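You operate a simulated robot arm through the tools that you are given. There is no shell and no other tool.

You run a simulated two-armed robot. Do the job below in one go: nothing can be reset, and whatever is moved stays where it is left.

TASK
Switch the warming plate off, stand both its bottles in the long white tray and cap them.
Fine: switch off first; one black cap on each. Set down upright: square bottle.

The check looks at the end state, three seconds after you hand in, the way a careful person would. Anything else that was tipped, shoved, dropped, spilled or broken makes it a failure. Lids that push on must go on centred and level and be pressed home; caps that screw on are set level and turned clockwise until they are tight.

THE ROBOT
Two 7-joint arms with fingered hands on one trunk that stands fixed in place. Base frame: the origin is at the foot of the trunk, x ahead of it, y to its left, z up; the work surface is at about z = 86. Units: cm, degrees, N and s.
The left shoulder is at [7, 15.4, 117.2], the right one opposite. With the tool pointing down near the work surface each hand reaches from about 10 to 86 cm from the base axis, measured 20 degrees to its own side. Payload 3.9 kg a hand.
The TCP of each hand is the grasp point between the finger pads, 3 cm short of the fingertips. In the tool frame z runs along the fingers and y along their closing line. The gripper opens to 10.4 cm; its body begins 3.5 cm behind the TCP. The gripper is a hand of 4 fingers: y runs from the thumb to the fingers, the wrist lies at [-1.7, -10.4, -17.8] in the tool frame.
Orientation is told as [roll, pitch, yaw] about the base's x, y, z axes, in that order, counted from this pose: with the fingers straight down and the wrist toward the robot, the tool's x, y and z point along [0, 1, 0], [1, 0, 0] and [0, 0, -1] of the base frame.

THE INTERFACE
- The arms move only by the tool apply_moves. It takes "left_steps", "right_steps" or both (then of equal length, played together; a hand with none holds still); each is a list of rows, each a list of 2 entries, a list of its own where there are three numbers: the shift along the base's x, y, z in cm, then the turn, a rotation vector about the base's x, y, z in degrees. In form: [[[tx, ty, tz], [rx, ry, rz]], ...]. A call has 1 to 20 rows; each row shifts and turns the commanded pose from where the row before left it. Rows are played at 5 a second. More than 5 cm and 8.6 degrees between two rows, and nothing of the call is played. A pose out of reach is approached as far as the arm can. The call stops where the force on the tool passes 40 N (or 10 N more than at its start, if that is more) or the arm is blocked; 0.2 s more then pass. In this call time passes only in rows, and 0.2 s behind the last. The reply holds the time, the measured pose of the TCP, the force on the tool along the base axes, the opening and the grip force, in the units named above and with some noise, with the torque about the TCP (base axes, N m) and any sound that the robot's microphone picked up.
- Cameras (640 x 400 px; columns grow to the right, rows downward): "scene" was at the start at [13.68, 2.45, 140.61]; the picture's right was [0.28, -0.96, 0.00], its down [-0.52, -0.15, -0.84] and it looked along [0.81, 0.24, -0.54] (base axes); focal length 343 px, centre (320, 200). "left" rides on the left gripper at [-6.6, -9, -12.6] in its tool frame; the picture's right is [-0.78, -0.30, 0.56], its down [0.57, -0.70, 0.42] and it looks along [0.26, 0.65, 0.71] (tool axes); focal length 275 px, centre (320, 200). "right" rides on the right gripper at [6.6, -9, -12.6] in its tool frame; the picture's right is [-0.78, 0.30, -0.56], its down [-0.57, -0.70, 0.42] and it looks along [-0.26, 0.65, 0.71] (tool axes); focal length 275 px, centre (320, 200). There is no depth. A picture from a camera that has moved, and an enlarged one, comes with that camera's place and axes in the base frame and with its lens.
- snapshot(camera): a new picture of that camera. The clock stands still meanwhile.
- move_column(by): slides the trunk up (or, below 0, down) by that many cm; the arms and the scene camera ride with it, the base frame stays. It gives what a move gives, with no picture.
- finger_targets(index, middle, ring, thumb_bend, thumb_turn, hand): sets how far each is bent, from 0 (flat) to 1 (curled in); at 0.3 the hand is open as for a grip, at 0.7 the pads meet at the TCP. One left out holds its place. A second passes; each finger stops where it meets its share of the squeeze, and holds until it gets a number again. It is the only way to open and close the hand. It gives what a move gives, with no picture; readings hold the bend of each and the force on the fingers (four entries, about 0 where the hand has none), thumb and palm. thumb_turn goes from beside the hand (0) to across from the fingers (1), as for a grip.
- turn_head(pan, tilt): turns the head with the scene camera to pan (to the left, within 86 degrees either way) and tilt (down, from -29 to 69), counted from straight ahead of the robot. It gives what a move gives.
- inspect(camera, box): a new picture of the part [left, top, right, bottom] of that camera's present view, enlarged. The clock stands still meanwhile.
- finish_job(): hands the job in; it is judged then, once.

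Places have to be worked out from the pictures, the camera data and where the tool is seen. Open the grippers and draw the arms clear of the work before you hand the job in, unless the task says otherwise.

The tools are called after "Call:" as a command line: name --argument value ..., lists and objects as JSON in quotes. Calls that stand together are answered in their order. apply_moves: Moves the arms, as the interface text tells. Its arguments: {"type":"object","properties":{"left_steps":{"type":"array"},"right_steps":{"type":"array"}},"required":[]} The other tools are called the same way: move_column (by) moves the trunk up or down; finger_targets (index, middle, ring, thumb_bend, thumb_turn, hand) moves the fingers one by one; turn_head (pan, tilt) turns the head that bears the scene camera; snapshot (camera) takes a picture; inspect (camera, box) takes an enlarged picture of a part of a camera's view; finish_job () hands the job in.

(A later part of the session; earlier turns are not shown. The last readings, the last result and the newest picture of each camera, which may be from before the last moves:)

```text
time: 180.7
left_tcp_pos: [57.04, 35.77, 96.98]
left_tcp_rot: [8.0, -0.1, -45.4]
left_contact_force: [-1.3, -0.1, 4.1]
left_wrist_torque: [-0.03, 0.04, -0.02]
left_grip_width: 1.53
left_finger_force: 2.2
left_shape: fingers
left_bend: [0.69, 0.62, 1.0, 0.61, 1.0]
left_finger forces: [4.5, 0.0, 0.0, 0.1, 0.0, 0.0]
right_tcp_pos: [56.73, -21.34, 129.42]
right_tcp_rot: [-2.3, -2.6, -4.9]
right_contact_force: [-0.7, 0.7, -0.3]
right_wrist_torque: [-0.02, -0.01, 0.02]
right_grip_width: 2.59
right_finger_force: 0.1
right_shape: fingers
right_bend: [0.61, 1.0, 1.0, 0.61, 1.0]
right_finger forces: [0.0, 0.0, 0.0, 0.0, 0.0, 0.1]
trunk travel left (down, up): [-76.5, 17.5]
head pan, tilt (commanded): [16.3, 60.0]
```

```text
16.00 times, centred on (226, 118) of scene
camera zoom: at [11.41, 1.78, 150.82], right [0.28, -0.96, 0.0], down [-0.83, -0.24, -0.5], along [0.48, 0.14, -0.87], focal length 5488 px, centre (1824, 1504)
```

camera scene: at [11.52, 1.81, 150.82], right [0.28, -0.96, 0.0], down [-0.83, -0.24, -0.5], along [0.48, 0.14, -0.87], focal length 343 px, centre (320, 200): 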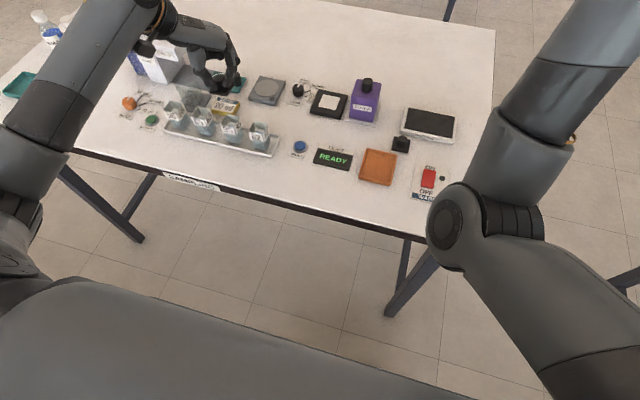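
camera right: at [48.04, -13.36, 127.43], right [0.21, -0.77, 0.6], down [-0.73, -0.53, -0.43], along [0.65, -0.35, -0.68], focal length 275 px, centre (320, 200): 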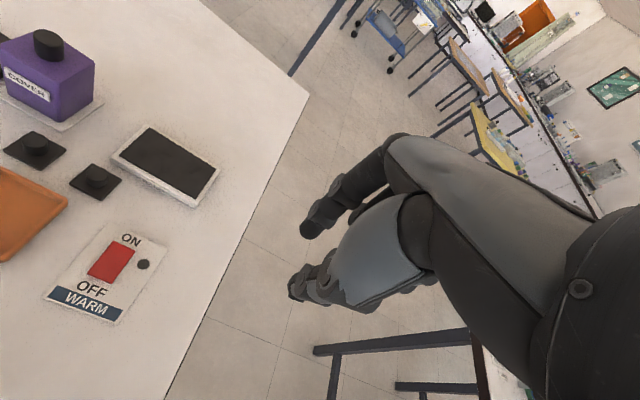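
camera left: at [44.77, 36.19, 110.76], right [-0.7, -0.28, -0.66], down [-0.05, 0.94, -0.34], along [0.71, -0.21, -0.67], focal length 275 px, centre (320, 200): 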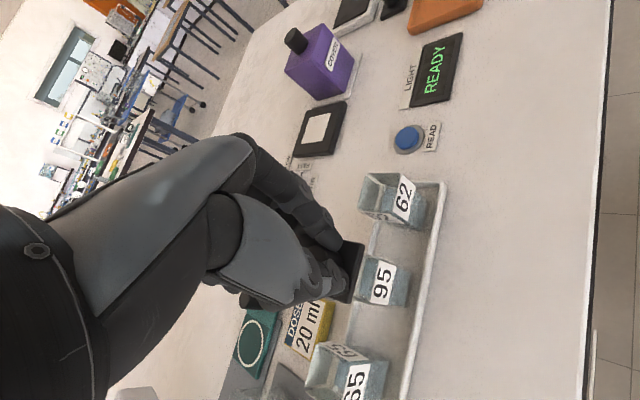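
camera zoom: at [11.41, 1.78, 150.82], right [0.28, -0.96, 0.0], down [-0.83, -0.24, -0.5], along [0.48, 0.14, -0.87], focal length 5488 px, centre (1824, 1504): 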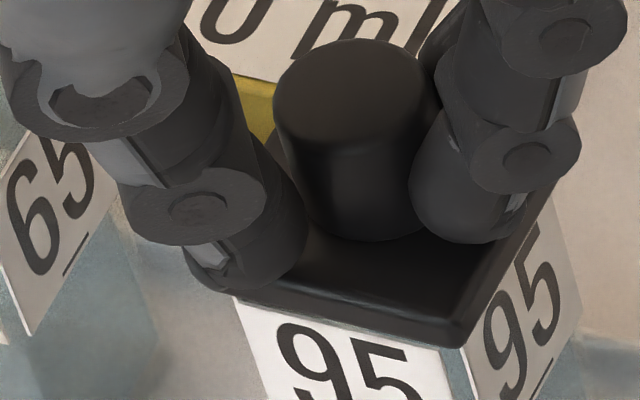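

The index tip presses on the lid plate (4.5 N). I raise the hand slightly to relieve it, then open more.

Call:
apply_moves --left_steps '[[[0, 0, 0.15], [0, 0, 0]], [[0, 0, 0.15], [0, 0, 0]], [[0, 0, 0], [0, 0, 0]]]'

Call:
finger_targets --hand "left" --index 0.58 --middle 0.58 --thumb_bend 0.58

Call:
inspect --camera "scene" --box '[206, 106, 246, 131]'

```text
time: 181.5
left_tcp_pos: [57.16, 35.84, 97.07]
left_tcp_rot: [8.0, -0.1, -45.3]
left_contact_force: [-0.2, 0.6, 0.0]
left_wrist_torque: [-0.01, 0.0, 0.02]
left_grip_width: 1.85
left_finger_force: 0.1
left_shape: fingers
left_bend: [0.66, 0.62, 1.0, 0.61, 1.0]
left_finger forces: [0.0, 0.0, 0.0, 0.0, 0.1, 0.0]
right_tcp_pos: [56.92, -21.32, 129.39]
right_tcp_rot: [-2.2, -2.4, -4.9]
right_contact_force: [0.4, 0.6, 0.4]
right_wrist_torque: [-0.01, -0.01, -0.01]
right_grip_width: 2.61
right_finger_force: 0.1
right_shape: fingers
right_bend: [0.61, 1.0, 1.0, 0.61, 1.0]
right_finger forces: [0.1, 0.1, 0.0, 0.0, 0.0, 0.0]
trunk travel left (down, up): [-76.5, 17.5]
head pan, tilt (commanded): [16.3, 60.0]
```

```text
time: 182.5
left_tcp_pos: [57.11, 35.74, 97.0]
left_tcp_rot: [8.0, -0.1, -45.3]
left_contact_force: [-0.8, 0.1, -0.4]
left_wrist_torque: [-0.01, 0.01, 0.0]
left_grip_width: 3.52
left_finger_force: 0.1
left_shape: fingers
left_bend: [0.57, 0.57, 1.0, 0.57, 1.0]
left_finger forces: [0.0, 0.1, 0.0, 0.1, 0.0, 0.0]
right_tcp_pos: [56.95, -21.28, 129.39]
right_tcp_rot: [-2.2, -2.4, -4.8]
right_contact_force: [0.0, -1.3, -0.7]
right_wrist_torque: [0.02, 0.02, -0.01]
right_grip_width: 2.59
right_finger_force: 0.0
right_shape: fingers
right_bend: [0.61, 1.0, 1.0, 0.61, 1.0]
right_finger forces: [0.0, 0.1, 0.0, 0.0, 0.1, 0.0]
trunk travel left (down, up): [-76.5, 17.5]
head pan, tilt (commanded): [16.3, 60.0]
```

```text
16.00 times, centred on (226, 118) of scene
camera zoom: at [11.51, 1.82, 150.82], right [0.28, -0.96, 0.0], down [-0.83, -0.24, -0.5], along [0.48, 0.14, -0.87], focal length 5488 px, centre (1824, 1504)
```

zoom: 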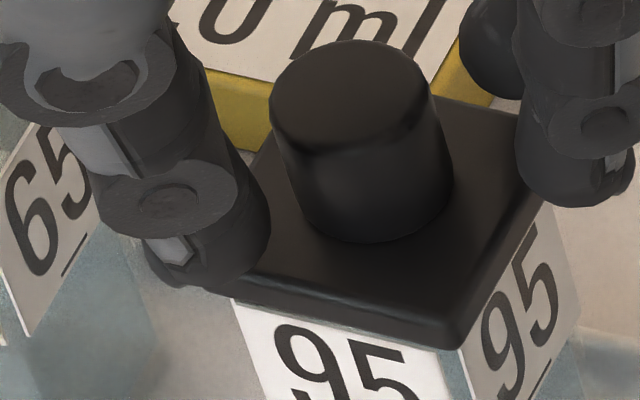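

The lid sits on bottle 95. I raise the hand clear and take a closer look at the fit.

Call:
apply_moves --left_steps '[[[0, 0, 0.7], [0, 0, 0]], [[0, 0, 1.3], [0, 0, 0]], [[0, 0, 2], [0, 0, 0]], [[0, 0, 3], [0, 0, 0]], [[0, 0, 3], [-2.8, 2.85, 0]], [[0, 0, 1], [-2.8, 2.85, 0]], [[0, 0, 0], [0, 0, 0]]]'

Call:
inspect --camera "scene" --box '[206, 104, 246, 144]'

Call:
inspect --camera "scene" --box '[150, 80, 290, 170]'

Call:
inspect --camera "left" --box '[350, 240, 450, 330]'

```text
time: 184.1
left_tcp_pos: [57.35, 35.87, 108.18]
left_tcp_rot: [0.1, 0.0, -45.3]
left_contact_force: [0.7, 1.0, 0.0]
left_wrist_torque: [-0.01, -0.02, -0.03]
left_grip_width: 3.5
left_finger_force: 0.0
left_shape: fingers
left_bend: [0.57, 0.57, 1.0, 0.57, 1.0]
left_finger forces: [0.0, 0.0, 0.0, 0.0, 0.0, 0.0]
right_tcp_pos: [56.97, -21.5, 129.44]
right_tcp_rot: [-2.2, -2.4, -4.9]
right_contact_force: [0.1, -0.4, -0.3]
right_wrist_torque: [-0.02, -0.01, -0.01]
right_grip_width: 2.59
right_finger_force: 0.0
right_shape: fingers
right_bend: [0.61, 1.0, 1.0, 0.61, 1.0]
right_finger forces: [0.0, 0.0, 0.1, 0.0, 0.1, 0.0]
trunk travel left (down, up): [-76.5, 17.5]
head pan, tilt (commanded): [16.3, 60.0]
```

```text
10.00 times, centred on (226, 124) of scene
camera zoom: at [11.48, 1.81, 150.82], right [0.28, -0.96, 0.0], down [-0.83, -0.24, -0.5], along [0.48, 0.14, -0.87], focal length 3430 px, centre (1260, 960)
```

zoom: 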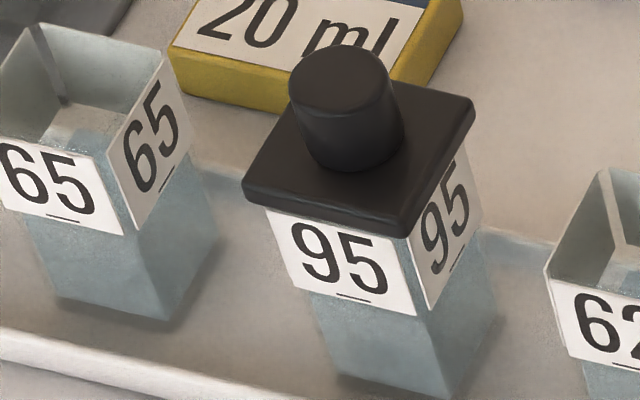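

```text
4.44 times, centred on (220, 125) of scene
camera zoom: at [11.48, 1.81, 150.82], right [0.28, -0.96, 0.0], down [-0.83, -0.24, -0.5], along [0.48, 0.14, -0.87], focal length 1524 px, centre (764, 533)
```

zoom: 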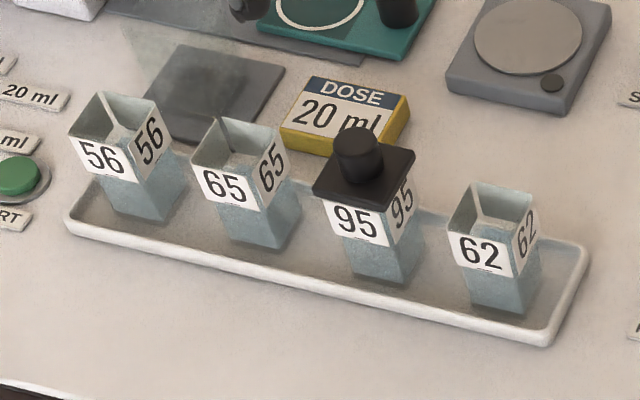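

```text
4.44 times, centred on (400, 285) of left
camera zoom: at [46.14, 37.55, 120.83], right [-0.76, -0.34, -0.56], down [-0.09, 0.9, -0.43], along [0.64, -0.28, -0.71], focal length 1224 px, centre (-36, -178)
```

zoom: 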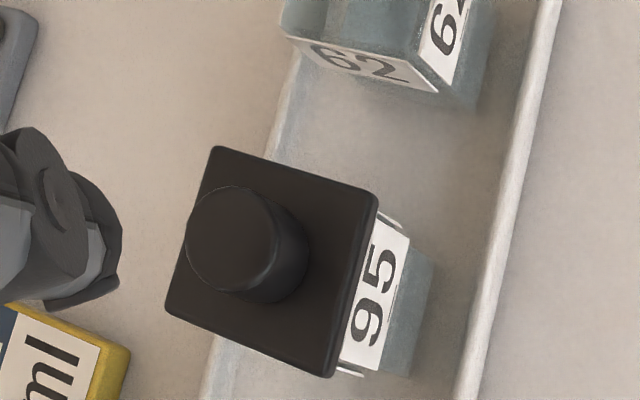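

The lid sits level and centred on bottle 95 (centre ≈ (57.7,36.5), yaw ≈ 0). Now I close the fingertips into a blunt press and go over the knob to press it home.

Call:
finger_targets --hand "left" --index 0.7 --middle 0.7 --ring 1.0 --thumb_bend 0.7

Call:
apply_moves --left_steps '[[[0.2, 0.53, -2], [0, 0, 0]], [[0, 0, -3], [0, 0, 0]], [[0, 0, -2.5], [0, 0, 0]], [[0, 0, -1.0], [0, 0, 0]], [[0, 0, 0], [0, 0, 0]], [[0, 0, 0], [0, 0, 0]]]'

Call:
inspect --camera "scene" --box '[196, 90, 256, 140]'

Call:
inspect --camera "left" --box '[280, 210, 420, 330]'

```text
time: 185.1
left_tcp_pos: [57.09, 35.86, 108.15]
left_tcp_rot: [0.0, -0.2, -45.3]
left_contact_force: [0.7, -0.2, -0.6]
left_wrist_torque: [-0.03, -0.05, -0.03]
left_grip_width: 0.37
left_finger_force: 0.1
left_shape: fingers
left_bend: [0.7, 0.7, 1.0, 0.7, 1.0]
left_finger forces: [0.0, 0.0, 0.0, 0.0, 0.0, 0.0]
right_tcp_pos: [56.97, -21.48, 129.38]
right_tcp_rot: [-2.2, -2.4, -4.9]
right_contact_force: [0.9, 0.0, -0.1]
right_wrist_torque: [-0.02, -0.02, -0.03]
right_grip_width: 2.58
right_finger_force: 0.0
right_shape: fingers
right_bend: [0.61, 1.0, 1.0, 0.61, 1.0]
right_finger forces: [0.0, 0.1, 0.0, 0.0, 0.0, 0.1]
trunk travel left (down, up): [-76.5, 17.5]
head pan, tilt (commanded): [16.3, 60.0]
```

```text
time: 186.5
left_tcp_pos: [57.52, 36.31, 99.58]
left_tcp_rot: [-0.1, -0.1, -45.1]
left_contact_force: [-0.6, -0.3, 0.1]
left_wrist_torque: [-0.01, -0.03, 0.0]
left_grip_width: 0.38
left_finger_force: 0.1
left_shape: fingers
left_bend: [0.7, 0.7, 1.0, 0.7, 1.0]
left_finger forces: [0.1, 0.0, 0.1, 0.1, 0.0, 0.1]
right_tcp_pos: [56.99, -21.37, 129.36]
right_tcp_rot: [-2.3, -2.4, -4.9]
right_contact_force: [0.2, 0.5, 0.0]
right_wrist_torque: [0.0, -0.01, 0.0]
right_grip_width: 2.6
right_finger_force: 0.1
right_shape: fingers
right_bend: [0.61, 1.0, 1.0, 0.61, 1.0]
right_finger forces: [0.0, 0.1, 0.0, 0.1, 0.1, 0.0]
trunk travel left (down, up): [-76.5, 17.5]
head pan, tilt (commanded): [16.3, 60.0]
```

```text
8.00 times, centred on (226, 115) of scene
camera zoom: at [11.51, 1.81, 150.82], right [0.28, -0.96, 0.0], down [-0.83, -0.24, -0.5], along [0.48, 0.14, -0.87], focal length 2744 px, centre (1072, 880)
```

zoom: 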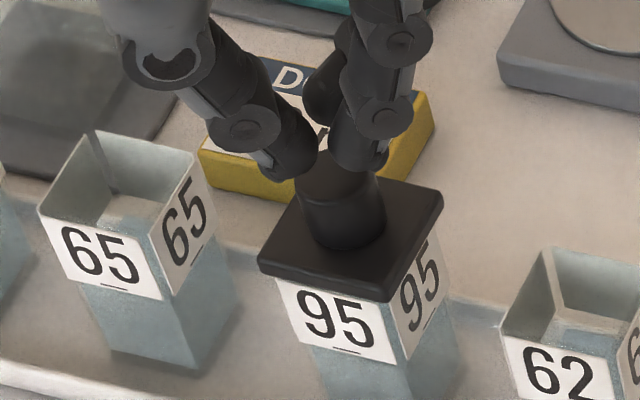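

```text
3.33 times, centred on (350, 270) of left
camera zoom: at [46.4, 37.95, 112.18], right [-0.76, -0.34, -0.56], down [-0.09, 0.9, -0.43], along [0.65, -0.27, -0.71], focal length 918 px, centre (220, -33)
```

zoom: 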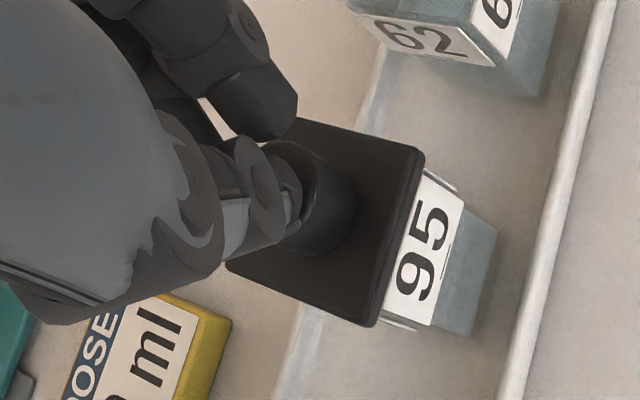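

The press is centred over the knob. I descend to contact and then push in small steps.

Call:
apply_moves --left_steps '[[[0, 0, -0.5], [0, 0, 0]], [[0, 0, -0.4], [0, 0, 0]], [[0, 0, -0.3], [0, 0, 0]], [[0, 0, -0.2], [0, 0, 0]], [[0, 0, 0], [0, 0, 0]]]'

Call:
apply_moves --left_steps '[[[0, 0, -0.15], [0, 0, 0]], [[0, 0, -0.15], [0, 0, 0]], [[0, 0, 0], [0, 0, 0]]]'

Call:
inspect --camera "scene" --box '[196, 90, 256, 140]'

```text
time: 187.7
left_tcp_pos: [57.41, 36.16, 98.44]
left_tcp_rot: [0.2, -0.2, -45.3]
left_contact_force: [2.3, -0.5, 8.3]
left_wrist_torque: [0.03, -0.14, 0.0]
left_grip_width: 0.38
left_finger_force: 4.3
left_shape: fingers
left_bend: [0.7, 0.71, 1.0, 0.7, 1.0]
left_finger forces: [0.1, 7.2, 0.0, 0.0, 1.2, 0.0]
right_tcp_pos: [56.89, -21.45, 129.47]
right_tcp_rot: [-2.1, -2.4, -5.0]
right_contact_force: [0.7, -0.7, 0.3]
right_wrist_torque: [0.02, -0.02, -0.03]
right_grip_width: 2.62
right_finger_force: 0.0
right_shape: fingers
right_bend: [0.61, 1.0, 1.0, 0.61, 1.0]
right_finger forces: [0.0, 0.1, 0.1, 0.0, 0.1, 0.0]
trunk travel left (down, up): [-76.5, 17.5]
head pan, tilt (commanded): [16.3, 60.0]
```

```text
time: 188.5
left_tcp_pos: [57.25, 36.22, 98.22]
left_tcp_rot: [0.3, -0.1, -45.2]
left_contact_force: [2.1, 0.6, 21.0]
left_wrist_torque: [0.17, -0.14, -0.01]
left_grip_width: 0.31
left_finger_force: 10.8
left_shape: fingers
left_bend: [0.7, 0.71, 1.0, 0.71, 1.0]
left_finger forces: [0.1, 10.2, 0.0, 0.0, 11.2, 0.1]
right_tcp_pos: [56.65, -21.54, 129.42]
right_tcp_rot: [-2.2, -2.4, -5.0]
right_contact_force: [0.5, 0.4, 0.0]
right_wrist_torque: [-0.02, 0.0, -0.01]
right_grip_width: 2.57
right_finger_force: 0.0
right_shape: fingers
right_bend: [0.61, 1.0, 1.0, 0.61, 1.0]
right_finger forces: [0.0, 0.0, 0.0, 0.1, 0.1, 0.0]
trunk travel left (down, up): [-76.5, 17.5]
head pan, tilt (commanded): [16.3, 60.0]
```

```text
8.00 times, centred on (226, 115) of scene
camera zoom: at [11.19, 1.58, 150.86], right [0.28, -0.96, 0.0], down [-0.83, -0.24, -0.5], along [0.48, 0.14, -0.86], focal length 2744 px, centre (1072, 880)
```

zoom: 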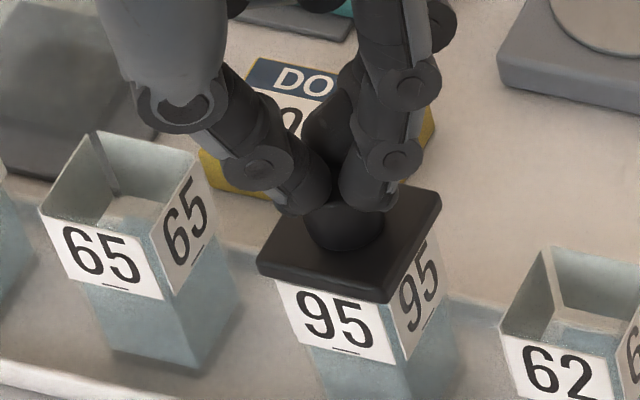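

Pressing with 21 N, evenly on thumb and middle; no movement or sound yet. I push a bit harder.

Call:
apply_moves --left_steps '[[[0, 0, -0.1], [0, 0, 0]], [[0, 0, -0.1], [0, 0, 0]], [[0, 0, -0.1], [0, 0, 0]], [[0, 0, 0], [0, 0, 0]]]'

Call:
inspect --camera "scene" --box '[196, 90, 256, 140]'

```text
time: 189.5
left_tcp_pos: [57.11, 36.22, 98.25]
left_tcp_rot: [0.4, -0.5, -45.0]
left_contact_force: [1.1, 2.6, 36.3]
left_wrist_torque: [0.29, -0.02, -0.02]
left_grip_width: 0.3
left_finger_force: 19.1
left_shape: fingers
left_bend: [0.7, 0.72, 1.0, 0.71, 1.0]
left_finger forces: [0.5, 12.7, 0.0, 0.0, 24.7, 0.0]
right_tcp_pos: [56.58, -21.59, 129.55]
right_tcp_rot: [-1.9, -2.6, -5.0]
right_contact_force: [-0.5, 0.4, 0.0]
right_wrist_torque: [-0.02, 0.01, -0.01]
right_grip_width: 2.61
right_finger_force: 0.1
right_shape: fingers
right_bend: [0.61, 1.0, 1.0, 0.61, 1.0]
right_finger forces: [0.0, 0.0, 0.1, 0.1, 0.1, 0.0]
trunk travel left (down, up): [-76.5, 17.5]
head pan, tilt (commanded): [16.3, 60.0]
```

```text
8.00 times, centred on (226, 115) of scene
camera zoom: at [10.91, 1.47, 150.88], right [0.28, -0.96, 0.0], down [-0.83, -0.24, -0.5], along [0.48, 0.14, -0.86], focal length 2744 px, centre (1072, 880)
```

zoom: 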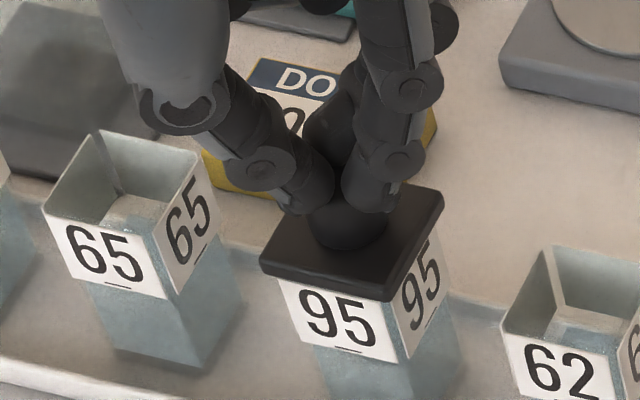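

36 N applied without visible travel. I lift off and inspect the joint between lid and rim at high zoom.

Call:
apply_moves --left_steps '[[[0, 0, 0.5], [0, 0, 0]], [[0, 0, 1], [0, 0, 0]], [[0, 0, 2], [0, 0, 0]], [[0, 0, 3], [0, 0, 0]], [[0, 0, 3], [0, 0, 0]], [[0, 0, 0], [0, 0, 0]]]'

Call:
inspect --camera "scene" --box '[211, 114, 241, 134]'

Call:
inspect --camera "scene" --box '[175, 100, 205, 130]'

Call:
inspect --camera "scene" --box '[240, 112, 280, 142]'

```text
time: 190.9
left_tcp_pos: [57.36, 36.36, 107.28]
left_tcp_rot: [0.0, 0.0, -45.3]
left_contact_force: [0.3, 0.5, 0.2]
left_wrist_torque: [0.0, 0.0, -0.02]
left_grip_width: 0.33
left_finger_force: 0.1
left_shape: fingers
left_bend: [0.7, 0.7, 1.0, 0.7, 1.0]
left_finger forces: [0.0, 0.1, 0.0, 0.0, 0.0, 0.1]
right_tcp_pos: [56.9, -21.37, 129.33]
right_tcp_rot: [-2.2, -2.5, -4.9]
right_contact_force: [0.6, -0.2, -0.2]
right_wrist_torque: [0.01, -0.02, 0.0]
right_grip_width: 2.6
right_finger_force: 0.0
right_shape: fingers
right_bend: [0.61, 1.0, 1.0, 0.61, 1.0]
right_finger forces: [0.0, 0.0, 0.1, 0.0, 0.1, 0.1]
trunk travel left (down, up): [-76.5, 17.5]
head pan, tilt (commanded): [16.3, 60.0]
```

```text
16.00 times, centred on (226, 124) of scene
camera zoom: at [11.5, 1.82, 150.82], right [0.28, -0.96, 0.0], down [-0.83, -0.24, -0.5], along [0.48, 0.14, -0.87], focal length 5488 px, centre (1824, 1416)
```

zoom: 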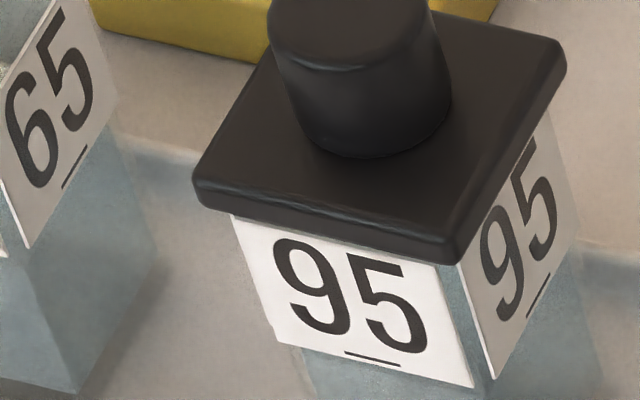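

```text
13.33 times, centred on (190, 115) of scene
camera zoom: at [11.5, 1.82, 150.82], right [0.28, -0.96, 0.0], down [-0.83, -0.24, -0.5], along [0.48, 0.14, -0.87], focal length 4574 px, centre (2053, 1333)
```

zoom: 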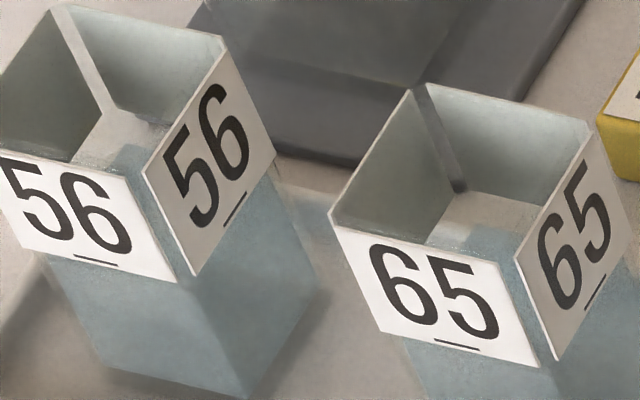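

```text
13.33 times, centred on (260, 127) of scene
camera zoom: at [11.5, 1.82, 150.82], right [0.28, -0.96, 0.0], down [-0.83, -0.24, -0.5], along [0.48, 0.14, -0.87], focal length 4574 px, centre (1120, 1173)
```

zoom: 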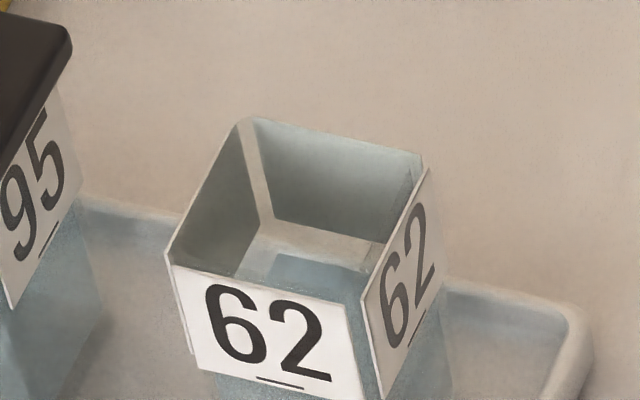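

The lid's underside sits right at rim level. To learn whether the lid has a skirt or plug (and so should travel further), I inspect the other lid on the table at high zoom.

Call:
inspect --camera "scene" --box '[386, 128, 416, 158]'

Call:
inspect --camera "right" --box '[0, 120, 160, 240]'

```text
13.33 times, centred on (401, 143) of scene
camera zoom: at [11.5, 1.82, 150.82], right [0.28, -0.96, 0.0], down [-0.83, -0.24, -0.5], along [0.48, 0.14, -0.87], focal length 4574 px, centre (-760, 960)
```

zoom: 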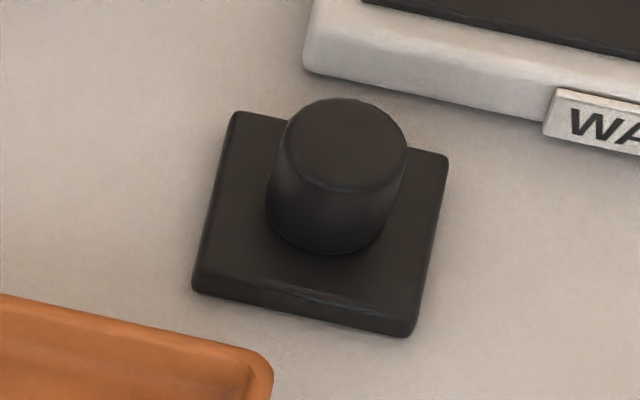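

```text
3.33 times, centred on (80, 180) of right
camera zoom: at [48.03, -13.41, 141.45], right [0.21, -0.77, 0.6], down [-0.73, -0.53, -0.43], along [0.65, -0.35, -0.68], focal length 918 px, centre (1120, 267)
```

zoom: 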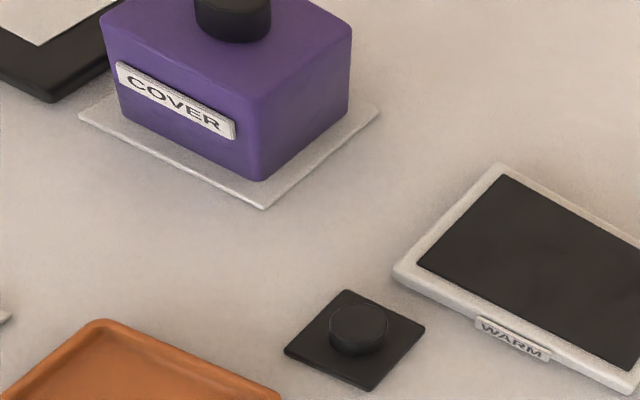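

The lid's total thickness is ~0.5 cm and it lies flush on the table, so it may have a hollow underside that should slip over the rim. I test by gripping the knob again (hand level) and gently trying it: first open and descend around the knob.

Call:
finger_targets --hand "left" --index 0.57 --middle 0.57 --ring 1.0 --thumb_bend 0.57

Call:
apply_moves --left_steps '[[[0.1, -0.15, -2], [0, 0, 0]], [[0, 0, -3], [0, 0, 0]], [[0, 0, -2.5], [0, 0, 0]], [[0, 0, -1.5], [0, 0, 0]], [[0, 0, -0.8], [0, 0, 0]], [[0, 0, -0.4], [0, 0, 0]], [[0, 0, 0], [0, 0, 0]], [[0, 0, 0], [0, 0, 0]]]'

Call:
inspect --camera "scene" --box '[206, 104, 246, 134]'

Call:
inspect --camera "left" --box '[280, 190, 420, 310]'

```text
time: 191.9
left_tcp_pos: [57.27, 36.52, 107.13]
left_tcp_rot: [0.1, -0.1, -45.3]
left_contact_force: [-0.5, -0.1, -0.3]
left_wrist_torque: [0.04, 0.04, -0.02]
left_grip_width: 3.75
left_finger_force: 0.1
left_shape: fingers
left_bend: [0.56, 0.56, 1.0, 0.56, 1.0]
left_finger forces: [0.0, 0.0, 0.1, 0.1, 0.1, 0.1]
right_tcp_pos: [56.92, -21.33, 129.39]
right_tcp_rot: [-2.3, -2.4, -4.9]
right_contact_force: [0.3, 0.0, 0.7]
right_wrist_torque: [0.01, 0.01, -0.01]
right_grip_width: 2.58
right_finger_force: 0.1
right_shape: fingers
right_bend: [0.61, 1.0, 1.0, 0.61, 1.0]
right_finger forces: [0.0, 0.0, 0.1, 0.0, 0.0, 0.1]
trunk travel left (down, up): [-76.5, 17.5]
head pan, tilt (commanded): [16.3, 60.0]
```

```text
time: 193.7
left_tcp_pos: [57.37, 36.27, 96.89]
left_tcp_rot: [0.0, -0.1, -45.3]
left_contact_force: [0.9, -0.8, 2.9]
left_wrist_torque: [-0.04, -0.1, 0.01]
left_grip_width: 3.77
left_finger_force: 1.5
left_shape: fingers
left_bend: [0.56, 0.56, 1.0, 0.56, 1.0]
left_finger forces: [0.0, 2.8, 0.0, 0.0, 0.1, 0.0]
right_tcp_pos: [56.86, -21.44, 129.4]
right_tcp_rot: [-2.3, -2.4, -4.9]
right_contact_force: [0.3, -0.1, 0.2]
right_wrist_torque: [-0.03, 0.0, -0.04]
right_grip_width: 2.6
right_finger_force: 0.0
right_shape: fingers
right_bend: [0.61, 1.0, 1.0, 0.61, 1.0]
right_finger forces: [0.0, 0.0, 0.0, 0.0, 0.0, 0.1]
trunk travel left (down, up): [-76.5, 17.5]
head pan, tilt (commanded): [16.3, 60.0]
```

```text
13.33 times, centred on (226, 119) of scene
camera zoom: at [11.49, 1.8, 150.82], right [0.28, -0.96, 0.0], down [-0.83, -0.24, -0.5], along [0.48, 0.14, -0.87], focal length 4574 px, centre (1573, 1280)
```

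zoom: 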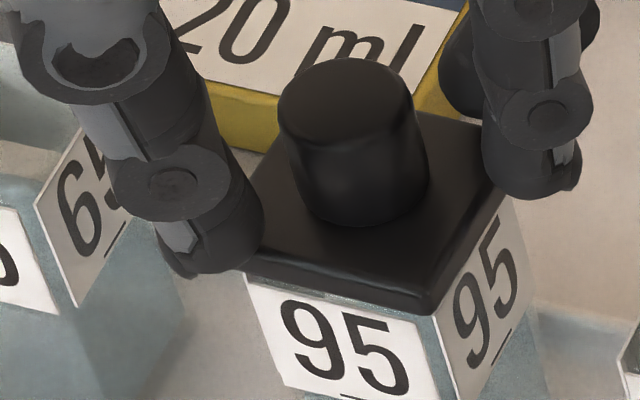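

```text
3.33 times, centred on (350, 250) of left
camera zoom: at [46.34, 37.83, 109.58], right [-0.76, -0.34, -0.56], down [-0.09, 0.9, -0.43], along [0.65, -0.27, -0.71], focal length 918 px, centre (220, 33)
```

zoom: 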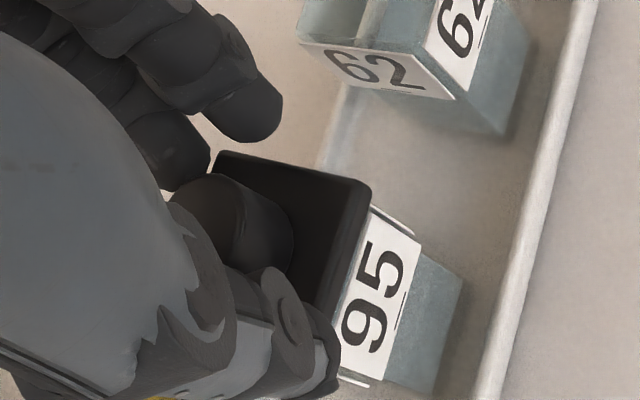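

The lid tips slightly under the middle fingertip, so it is only lying on the rim, not home. I raise a little, grip the knob, and will feel for the fit with small motions.

Call:
apply_moves --left_steps '[[[0, 0, 0.2], [0, 0, 0]], [[0, 0, 0], [0, 0, 0]]]'

Call:
finger_targets --hand "left" --index 0.65 --middle 0.64 --thumb_bend 0.64

Call:
finger_targets --hand "left" --index 0.69 --middle 0.66 --thumb_bend 0.67

Call:
inspect --camera "scene" --box '[206, 104, 246, 134]'

Call:
inspect --camera "left" --box '[280, 190, 420, 310]'

```text
time: 194.3
left_tcp_pos: [57.4, 36.05, 97.15]
left_tcp_rot: [0.0, 0.0, -45.2]
left_contact_force: [0.6, 0.3, -0.2]
left_wrist_torque: [-0.01, 0.02, -0.03]
left_grip_width: 3.78
left_finger_force: 0.1
left_shape: fingers
left_bend: [0.56, 0.56, 1.0, 0.56, 1.0]
left_finger forces: [0.0, 0.0, 0.0, 0.1, 0.1, 0.1]
right_tcp_pos: [56.82, -21.44, 129.52]
right_tcp_rot: [-2.2, -2.5, -5.0]
right_contact_force: [-1.4, 0.1, 0.4]
right_wrist_torque: [0.02, 0.0, 0.01]
right_grip_width: 2.59
right_finger_force: 0.1
right_shape: fingers
right_bend: [0.61, 1.0, 1.0, 0.61, 1.0]
right_finger forces: [0.1, 0.0, 0.0, 0.0, 0.0, 0.1]
trunk travel left (down, up): [-76.5, 17.5]
head pan, tilt (commanded): [16.3, 60.0]
```

```text
time: 195.3
left_tcp_pos: [57.28, 36.22, 97.15]
left_tcp_rot: [-0.1, -0.1, -45.3]
left_contact_force: [0.4, -0.9, 0.1]
left_wrist_torque: [0.0, 0.0, -0.01]
left_grip_width: 1.79
left_finger_force: 0.7
left_shape: fingers
left_bend: [0.65, 0.63, 1.0, 0.63, 1.0]
left_finger forces: [0.1, 0.6, 0.1, 0.0, 0.5, 0.1]
right_tcp_pos: [56.97, -21.3, 129.45]
right_tcp_rot: [-2.2, -2.3, -4.8]
right_contact_force: [0.6, -0.8, 0.6]
right_wrist_torque: [-0.02, 0.0, -0.02]
right_grip_width: 2.59
right_finger_force: 0.1
right_shape: fingers
right_bend: [0.61, 1.0, 1.0, 0.61, 1.0]
right_finger forces: [0.0, 0.1, 0.0, 0.0, 0.1, 0.0]
trunk travel left (down, up): [-76.5, 17.5]
head pan, tilt (commanded): [16.3, 60.0]
```

```text
time: 196.3
left_tcp_pos: [57.29, 36.22, 97.21]
left_tcp_rot: [-0.1, -0.1, -45.3]
left_contact_force: [-0.5, 0.3, 1.0]
left_wrist_torque: [-0.03, -0.02, 0.03]
left_grip_width: 1.41
left_finger_force: 2.6
left_shape: fingers
left_bend: [0.67, 0.64, 1.0, 0.64, 1.0]
left_finger forces: [1.1, 1.8, 0.0, 0.0, 2.6, 0.0]
right_tcp_pos: [56.91, -21.37, 129.49]
right_tcp_rot: [-2.2, -2.5, -4.9]
right_contact_force: [0.5, 0.0, -0.3]
right_wrist_torque: [0.0, -0.02, -0.03]
right_grip_width: 2.59
right_finger_force: 0.0
right_shape: fingers
right_bend: [0.61, 1.0, 1.0, 0.61, 1.0]
right_finger forces: [0.0, 0.0, 0.0, 0.1, 0.0, 0.1]
trunk travel left (down, up): [-76.5, 17.5]
head pan, tilt (commanded): [16.3, 60.0]
```

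```text
13.33 times, centred on (226, 119) of scene
camera zoom: at [11.52, 1.82, 150.82], right [0.28, -0.96, 0.0], down [-0.83, -0.24, -0.5], along [0.48, 0.14, -0.87], focal length 4574 px, centre (1573, 1280)
```

zoom: 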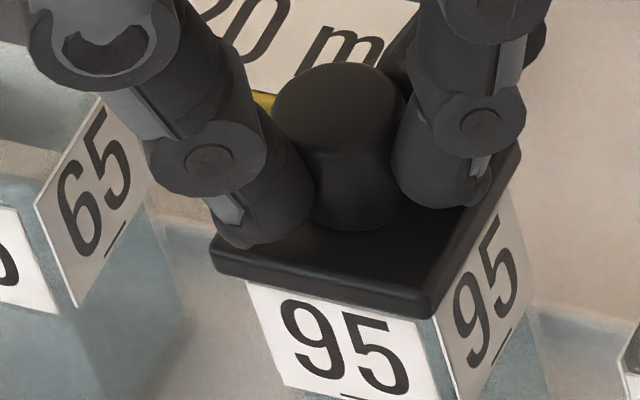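

```text
3.33 times, centred on (350, 250) of left
camera zoom: at [46.32, 37.85, 109.78], right [-0.76, -0.34, -0.56], down [-0.09, 0.9, -0.43], along [0.65, -0.27, -0.71], focal length 918 px, centre (220, 33)
```

zoom: 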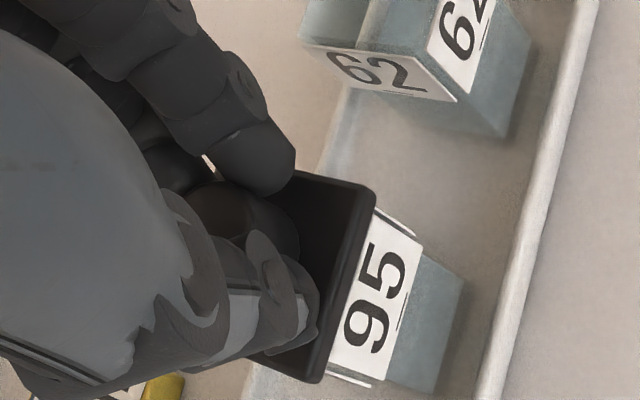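

Analysis: the labels are not centred on the faces, which biased my y estimate—the lid should move about -0.16 in y. With the lid lightly gripped I preload slightly and slide it in -y in small steps, watching for it to drop over the rim.

Call:
apply_moves --left_steps '[[[0, 0, -0.1], [0, 0, 0]], [[0, -0.05, 0], [0, 0, 0]], [[0, -0.05, 0], [0, 0, 0]], [[0, 0, 0], [0, 0, 0]]]'

Call:
apply_moves --left_steps '[[[0, -0.05, -0.05], [0, 0, 0]], [[0, 0, 0], [0, 0, 0]]]'

Call:
inspect --camera "scene" --box '[206, 104, 246, 134]'

```text
time: 197.3
left_tcp_pos: [57.33, 36.13, 97.14]
left_tcp_rot: [0.0, -0.2, -45.2]
left_contact_force: [-0.1, 0.0, 1.2]
left_wrist_torque: [0.02, 0.01, 0.0]
left_grip_width: 1.39
left_finger_force: 3.0
left_shape: fingers
left_bend: [0.68, 0.64, 1.0, 0.64, 1.0]
left_finger forces: [1.0, 1.8, 0.1, 0.0, 3.1, 0.0]
right_tcp_pos: [56.99, -21.29, 129.5]
right_tcp_rot: [-2.3, -2.4, -4.9]
right_contact_force: [0.5, -0.8, -0.4]
right_wrist_torque: [0.0, -0.02, 0.01]
right_grip_width: 2.6
right_finger_force: 0.1
right_shape: fingers
right_bend: [0.61, 1.0, 1.0, 0.61, 1.0]
right_finger forces: [0.0, 0.1, 0.1, 0.0, 0.0, 0.0]
trunk travel left (down, up): [-76.5, 17.5]
head pan, tilt (commanded): [16.3, 60.0]
```

```text
time: 197.9
left_tcp_pos: [57.44, 36.06, 96.98]
left_tcp_rot: [0.1, -0.1, -45.2]
left_contact_force: [-0.4, 0.9, 3.9]
left_wrist_torque: [0.04, 0.02, 0.0]
left_grip_width: 1.35
left_finger_force: 3.2
left_shape: fingers
left_bend: [0.68, 0.64, 1.0, 0.64, 1.0]
left_finger forces: [0.9, 1.9, 0.1, 0.0, 3.5, 0.1]
right_tcp_pos: [56.73, -21.43, 129.45]
right_tcp_rot: [-2.3, -2.3, -4.9]
right_contact_force: [-0.3, -0.1, 1.0]
right_wrist_torque: [0.0, -0.02, -0.03]
right_grip_width: 2.58
right_finger_force: 0.0
right_shape: fingers
right_bend: [0.61, 1.0, 1.0, 0.61, 1.0]
right_finger forces: [0.1, 0.0, 0.0, 0.0, 0.0, 0.0]
trunk travel left (down, up): [-76.5, 17.5]
head pan, tilt (commanded): [16.3, 60.0]
```

```text
13.33 times, centred on (226, 119) of scene
camera zoom: at [11.44, 1.8, 150.82], right [0.28, -0.96, 0.0], down [-0.83, -0.24, -0.5], along [0.48, 0.14, -0.87], focal length 4574 px, centre (1573, 1280)
```

zoom: 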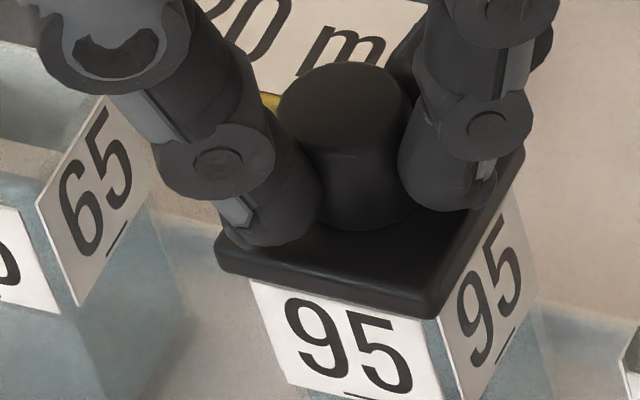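

I do a gentle "peck" search: lift slightly, shift, and lower again, comparing contact heights.

Call:
apply_moves --left_steps '[[[0, 0, 0.15], [0, 0, 0]], [[0, 0, 0.15], [0, 0, 0]], [[0, 0, 0], [0, 0, 0]]]'

Call:
inspect --camera "scene" --box '[206, 104, 246, 134]'

Call:
inspect --camera "left" --box '[320, 200, 400, 300]'

```text
time: 198.7
left_tcp_pos: [57.36, 35.96, 97.25]
left_tcp_rot: [0.0, -0.1, -45.4]
left_contact_force: [0.1, 0.1, -0.6]
left_wrist_torque: [-0.02, -0.03, 0.0]
left_grip_width: 1.39
left_finger_force: 2.5
left_shape: fingers
left_bend: [0.68, 0.64, 1.0, 0.64, 1.0]
left_finger forces: [1.0, 1.9, 0.0, 0.1, 2.6, 0.1]
right_tcp_pos: [56.93, -21.39, 129.33]
right_tcp_rot: [-2.2, -2.4, -4.9]
right_contact_force: [0.3, 0.2, -0.3]
right_wrist_torque: [0.0, 0.0, -0.02]
right_grip_width: 2.59
right_finger_force: 0.1
right_shape: fingers
right_bend: [0.61, 1.0, 1.0, 0.61, 1.0]
right_finger forces: [0.0, 0.1, 0.0, 0.0, 0.0, 0.1]
trunk travel left (down, up): [-76.5, 17.5]
head pan, tilt (commanded): [16.3, 60.0]
```

```text
13.33 times, centred on (226, 119) of scene
camera zoom: at [11.5, 1.82, 150.82], right [0.28, -0.96, 0.0], down [-0.83, -0.24, -0.5], along [0.48, 0.14, -0.87], focal length 4574 px, centre (1573, 1280)
```

zoom: 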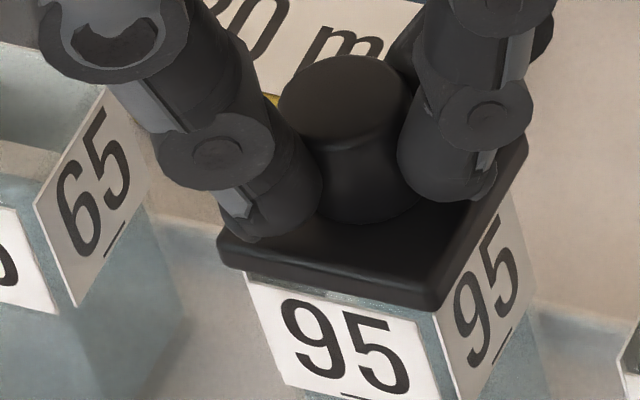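

```text
4.00 times, centred on (360, 250) of left
camera zoom: at [46.44, 37.71, 109.86], right [-0.76, -0.34, -0.56], down [-0.09, 0.9, -0.43], along [0.64, -0.27, -0.71], focal length 1101 px, centre (160, 0)
```

zoom: 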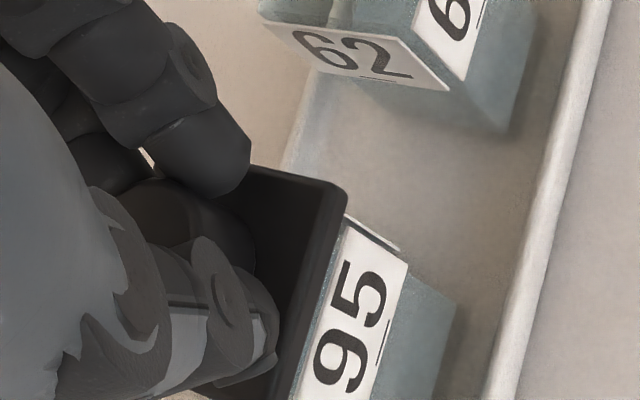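

With the lid lifted 0.3 cm free, it now appears centred within 0.05 cm. I lower straight down and compare the contact height with before (≈97.1).

Call:
apply_moves --left_steps '[[[-0.03, 0, -0.1], [0, 0, 0]], [[0, 0, -0.1], [0, 0, 0]], [[0, 0, -0.1], [0, 0, 0]], [[0, 0, 0], [0, 0, 0]]]'

Call:
apply_moves --left_steps '[[[0, 0, -0.1], [0, 0, 0]], [[0, 0, 0], [0, 0, 0]]]'

Call:
inspect --camera "scene" --box '[206, 104, 246, 134]'

```text
time: 199.7
left_tcp_pos: [57.53, 35.98, 97.05]
left_tcp_rot: [0.1, -0.1, -45.2]
left_contact_force: [1.3, -0.3, 3.9]
left_wrist_torque: [0.0, -0.01, 0.01]
left_grip_width: 1.35
left_finger_force: 2.9
left_shape: fingers
left_bend: [0.68, 0.64, 1.0, 0.64, 1.0]
left_finger forces: [1.0, 2.6, 0.1, 0.1, 2.9, 0.0]
right_tcp_pos: [56.95, -21.44, 129.5]
right_tcp_rot: [-2.2, -2.4, -5.0]
right_contact_force: [0.1, 0.0, 0.3]
right_wrist_torque: [-0.04, 0.02, -0.01]
right_grip_width: 2.6
right_finger_force: 0.1
right_shape: fingers
right_bend: [0.61, 1.0, 1.0, 0.61, 1.0]
right_finger forces: [0.0, 0.1, 0.1, 0.0, 0.0, 0.1]
trunk travel left (down, up): [-76.5, 17.5]
head pan, tilt (commanded): [16.3, 60.0]
```

```text
time: 200.3
left_tcp_pos: [57.35, 35.99, 96.87]
left_tcp_rot: [0.1, -0.1, -45.3]
left_contact_force: [0.3, -0.4, 5.5]
left_wrist_torque: [0.03, 0.03, 0.04]
left_grip_width: 1.31
left_finger_force: 2.9
left_shape: fingers
left_bend: [0.68, 0.64, 1.0, 0.64, 1.0]
left_finger forces: [1.0, 2.8, 0.0, 0.0, 3.1, 0.0]
right_tcp_pos: [56.91, -21.33, 129.36]
right_tcp_rot: [-2.2, -2.4, -4.9]
right_contact_force: [0.3, 0.0, 0.1]
right_wrist_torque: [-0.01, 0.0, -0.01]
right_grip_width: 2.59
right_finger_force: 0.0
right_shape: fingers
right_bend: [0.61, 1.0, 1.0, 0.61, 1.0]
right_finger forces: [0.0, 0.0, 0.1, 0.1, 0.1, 0.0]
trunk travel left (down, up): [-76.5, 17.5]
head pan, tilt (commanded): [16.3, 60.0]
```

```text
13.33 times, centred on (226, 119) of scene
camera zoom: at [11.44, 1.78, 150.82], right [0.28, -0.96, 0.0], down [-0.83, -0.24, -0.5], along [0.48, 0.14, -0.87], focal length 4574 px, centre (1573, 1280)
```

zoom: 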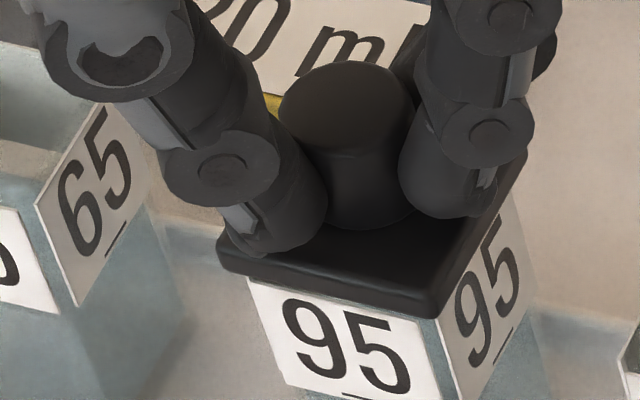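

Contact height is unchanged so far. With this better alignment I press a bit more while holding the knob, listening for it to go home.

Call:
apply_moves --left_steps '[[[0, 0, -0.1], [0, 0, 0]], [[0, 0, -0.1], [0, 0, 0]], [[0, 0, -0.1], [0, 0, 0]], [[0, 0, 0], [0, 0, 0]]]'

Call:
inspect --camera "scene" --box '[206, 104, 246, 134]'

```text
time: 201.3
left_tcp_pos: [57.37, 36.03, 96.85]
left_tcp_rot: [0.1, -0.3, -45.3]
left_contact_force: [2.1, 1.7, 15.5]
left_wrist_torque: [0.14, -0.06, 0.05]
left_grip_width: 1.26
left_finger_force: 8.7
left_shape: fingers
left_bend: [0.68, 0.64, 1.0, 0.64, 1.0]
left_finger forces: [0.7, 7.8, 0.0, 0.0, 9.6, 0.1]
right_tcp_pos: [56.78, -21.47, 129.5]
right_tcp_rot: [-2.1, -2.4, -4.9]
right_contact_force: [0.3, 0.8, 0.1]
right_wrist_torque: [-0.01, -0.01, -0.01]
right_grip_width: 2.57
right_finger_force: 0.0
right_shape: fingers
right_bend: [0.61, 1.0, 1.0, 0.61, 1.0]
right_finger forces: [0.1, 0.0, 0.0, 0.0, 0.0, 0.0]
trunk travel left (down, up): [-76.5, 17.5]
head pan, tilt (commanded): [16.3, 60.0]
```

```text
13.33 times, centred on (226, 119) of scene
camera zoom: at [11.3, 1.69, 150.85], right [0.28, -0.96, 0.0], down [-0.83, -0.24, -0.5], along [0.48, 0.14, -0.87], focal length 4574 px, centre (1573, 1280)
```

zoom: 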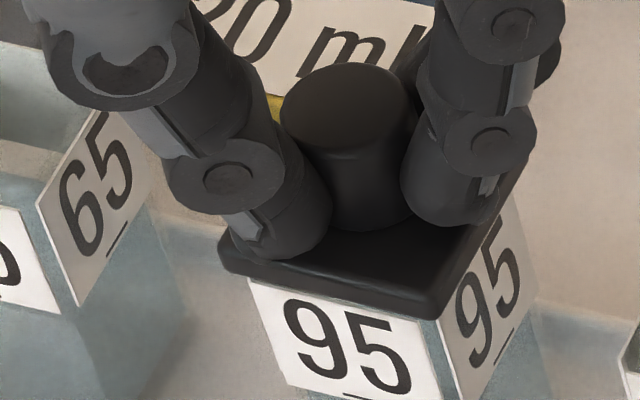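

Still no drop at 15 N. Before pressing more I want to see the lid's underside fit from the side, by lowering the head. I first ease off and release the lid where it is (centred).

Call:
apply_moves --left_steps '[[[0, 0, 0.15], [0, 0, 0]], [[0, 0, 0.15], [0, 0, 0]], [[0, 0, 0.1], [0, 0, 0]], [[0, 0, 0], [0, 0, 0]]]'

Call:
finger_targets --hand "left" --index 0.62 --middle 0.6 --thumb_bend 0.6

Call:
inspect --camera "scene" --box '[206, 104, 246, 134]'

```text
time: 202.3
left_tcp_pos: [57.34, 35.99, 96.81]
left_tcp_rot: [-0.1, 0.0, -45.2]
left_contact_force: [0.4, 0.5, 1.1]
left_wrist_torque: [-0.03, -0.04, 0.04]
left_grip_width: 1.27
left_finger_force: 3.0
left_shape: fingers
left_bend: [0.68, 0.64, 1.0, 0.65, 1.0]
left_finger forces: [1.0, 2.5, 0.0, 0.0, 2.5, 0.0]
right_tcp_pos: [57.02, -21.36, 129.3]
right_tcp_rot: [-2.3, -2.5, -4.9]
right_contact_force: [0.3, 0.0, 1.0]
right_wrist_torque: [0.0, -0.01, 0.0]
right_grip_width: 2.59
right_finger_force: 0.0
right_shape: fingers
right_bend: [0.61, 1.0, 1.0, 0.61, 1.0]
right_finger forces: [0.0, 0.1, 0.1, 0.0, 0.0, 0.0]
trunk travel left (down, up): [-76.5, 17.5]
head pan, tilt (commanded): [16.3, 60.0]
```

```text
time: 203.3
left_tcp_pos: [57.42, 36.02, 96.91]
left_tcp_rot: [0.1, -0.1, -45.2]
left_contact_force: [0.6, 0.0, 0.7]
left_wrist_torque: [0.01, -0.01, -0.04]
left_grip_width: 2.47
left_finger_force: 0.1
left_shape: fingers
left_bend: [0.62, 0.6, 1.0, 0.6, 1.0]
left_finger forces: [0.0, 0.0, 0.0, 0.0, 0.1, 0.1]
right_tcp_pos: [56.94, -21.4, 129.43]
right_tcp_rot: [-2.1, -2.5, -4.9]
right_contact_force: [0.4, -0.1, 0.4]
right_wrist_torque: [0.0, 0.0, -0.01]
right_grip_width: 2.58
right_finger_force: 0.0
right_shape: fingers
right_bend: [0.61, 1.0, 1.0, 0.61, 1.0]
right_finger forces: [0.0, 0.0, 0.1, 0.0, 0.1, 0.0]
trunk travel left (down, up): [-76.5, 17.5]
head pan, tilt (commanded): [16.3, 60.0]
```

```text
13.33 times, centred on (226, 119) of scene
camera zoom: at [11.51, 1.82, 150.82], right [0.28, -0.96, 0.0], down [-0.83, -0.24, -0.5], along [0.48, 0.14, -0.87], focal length 4574 px, centre (1573, 1280)
```

zoom: 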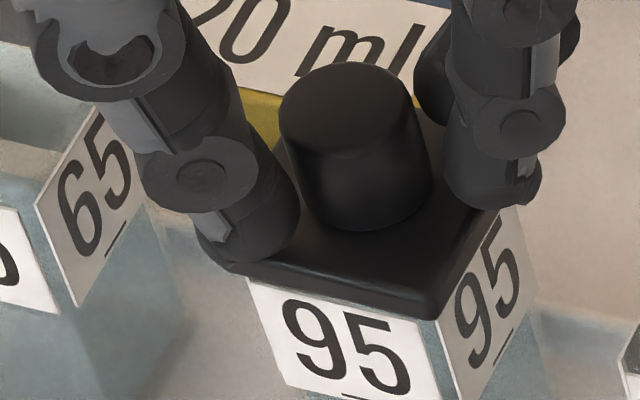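

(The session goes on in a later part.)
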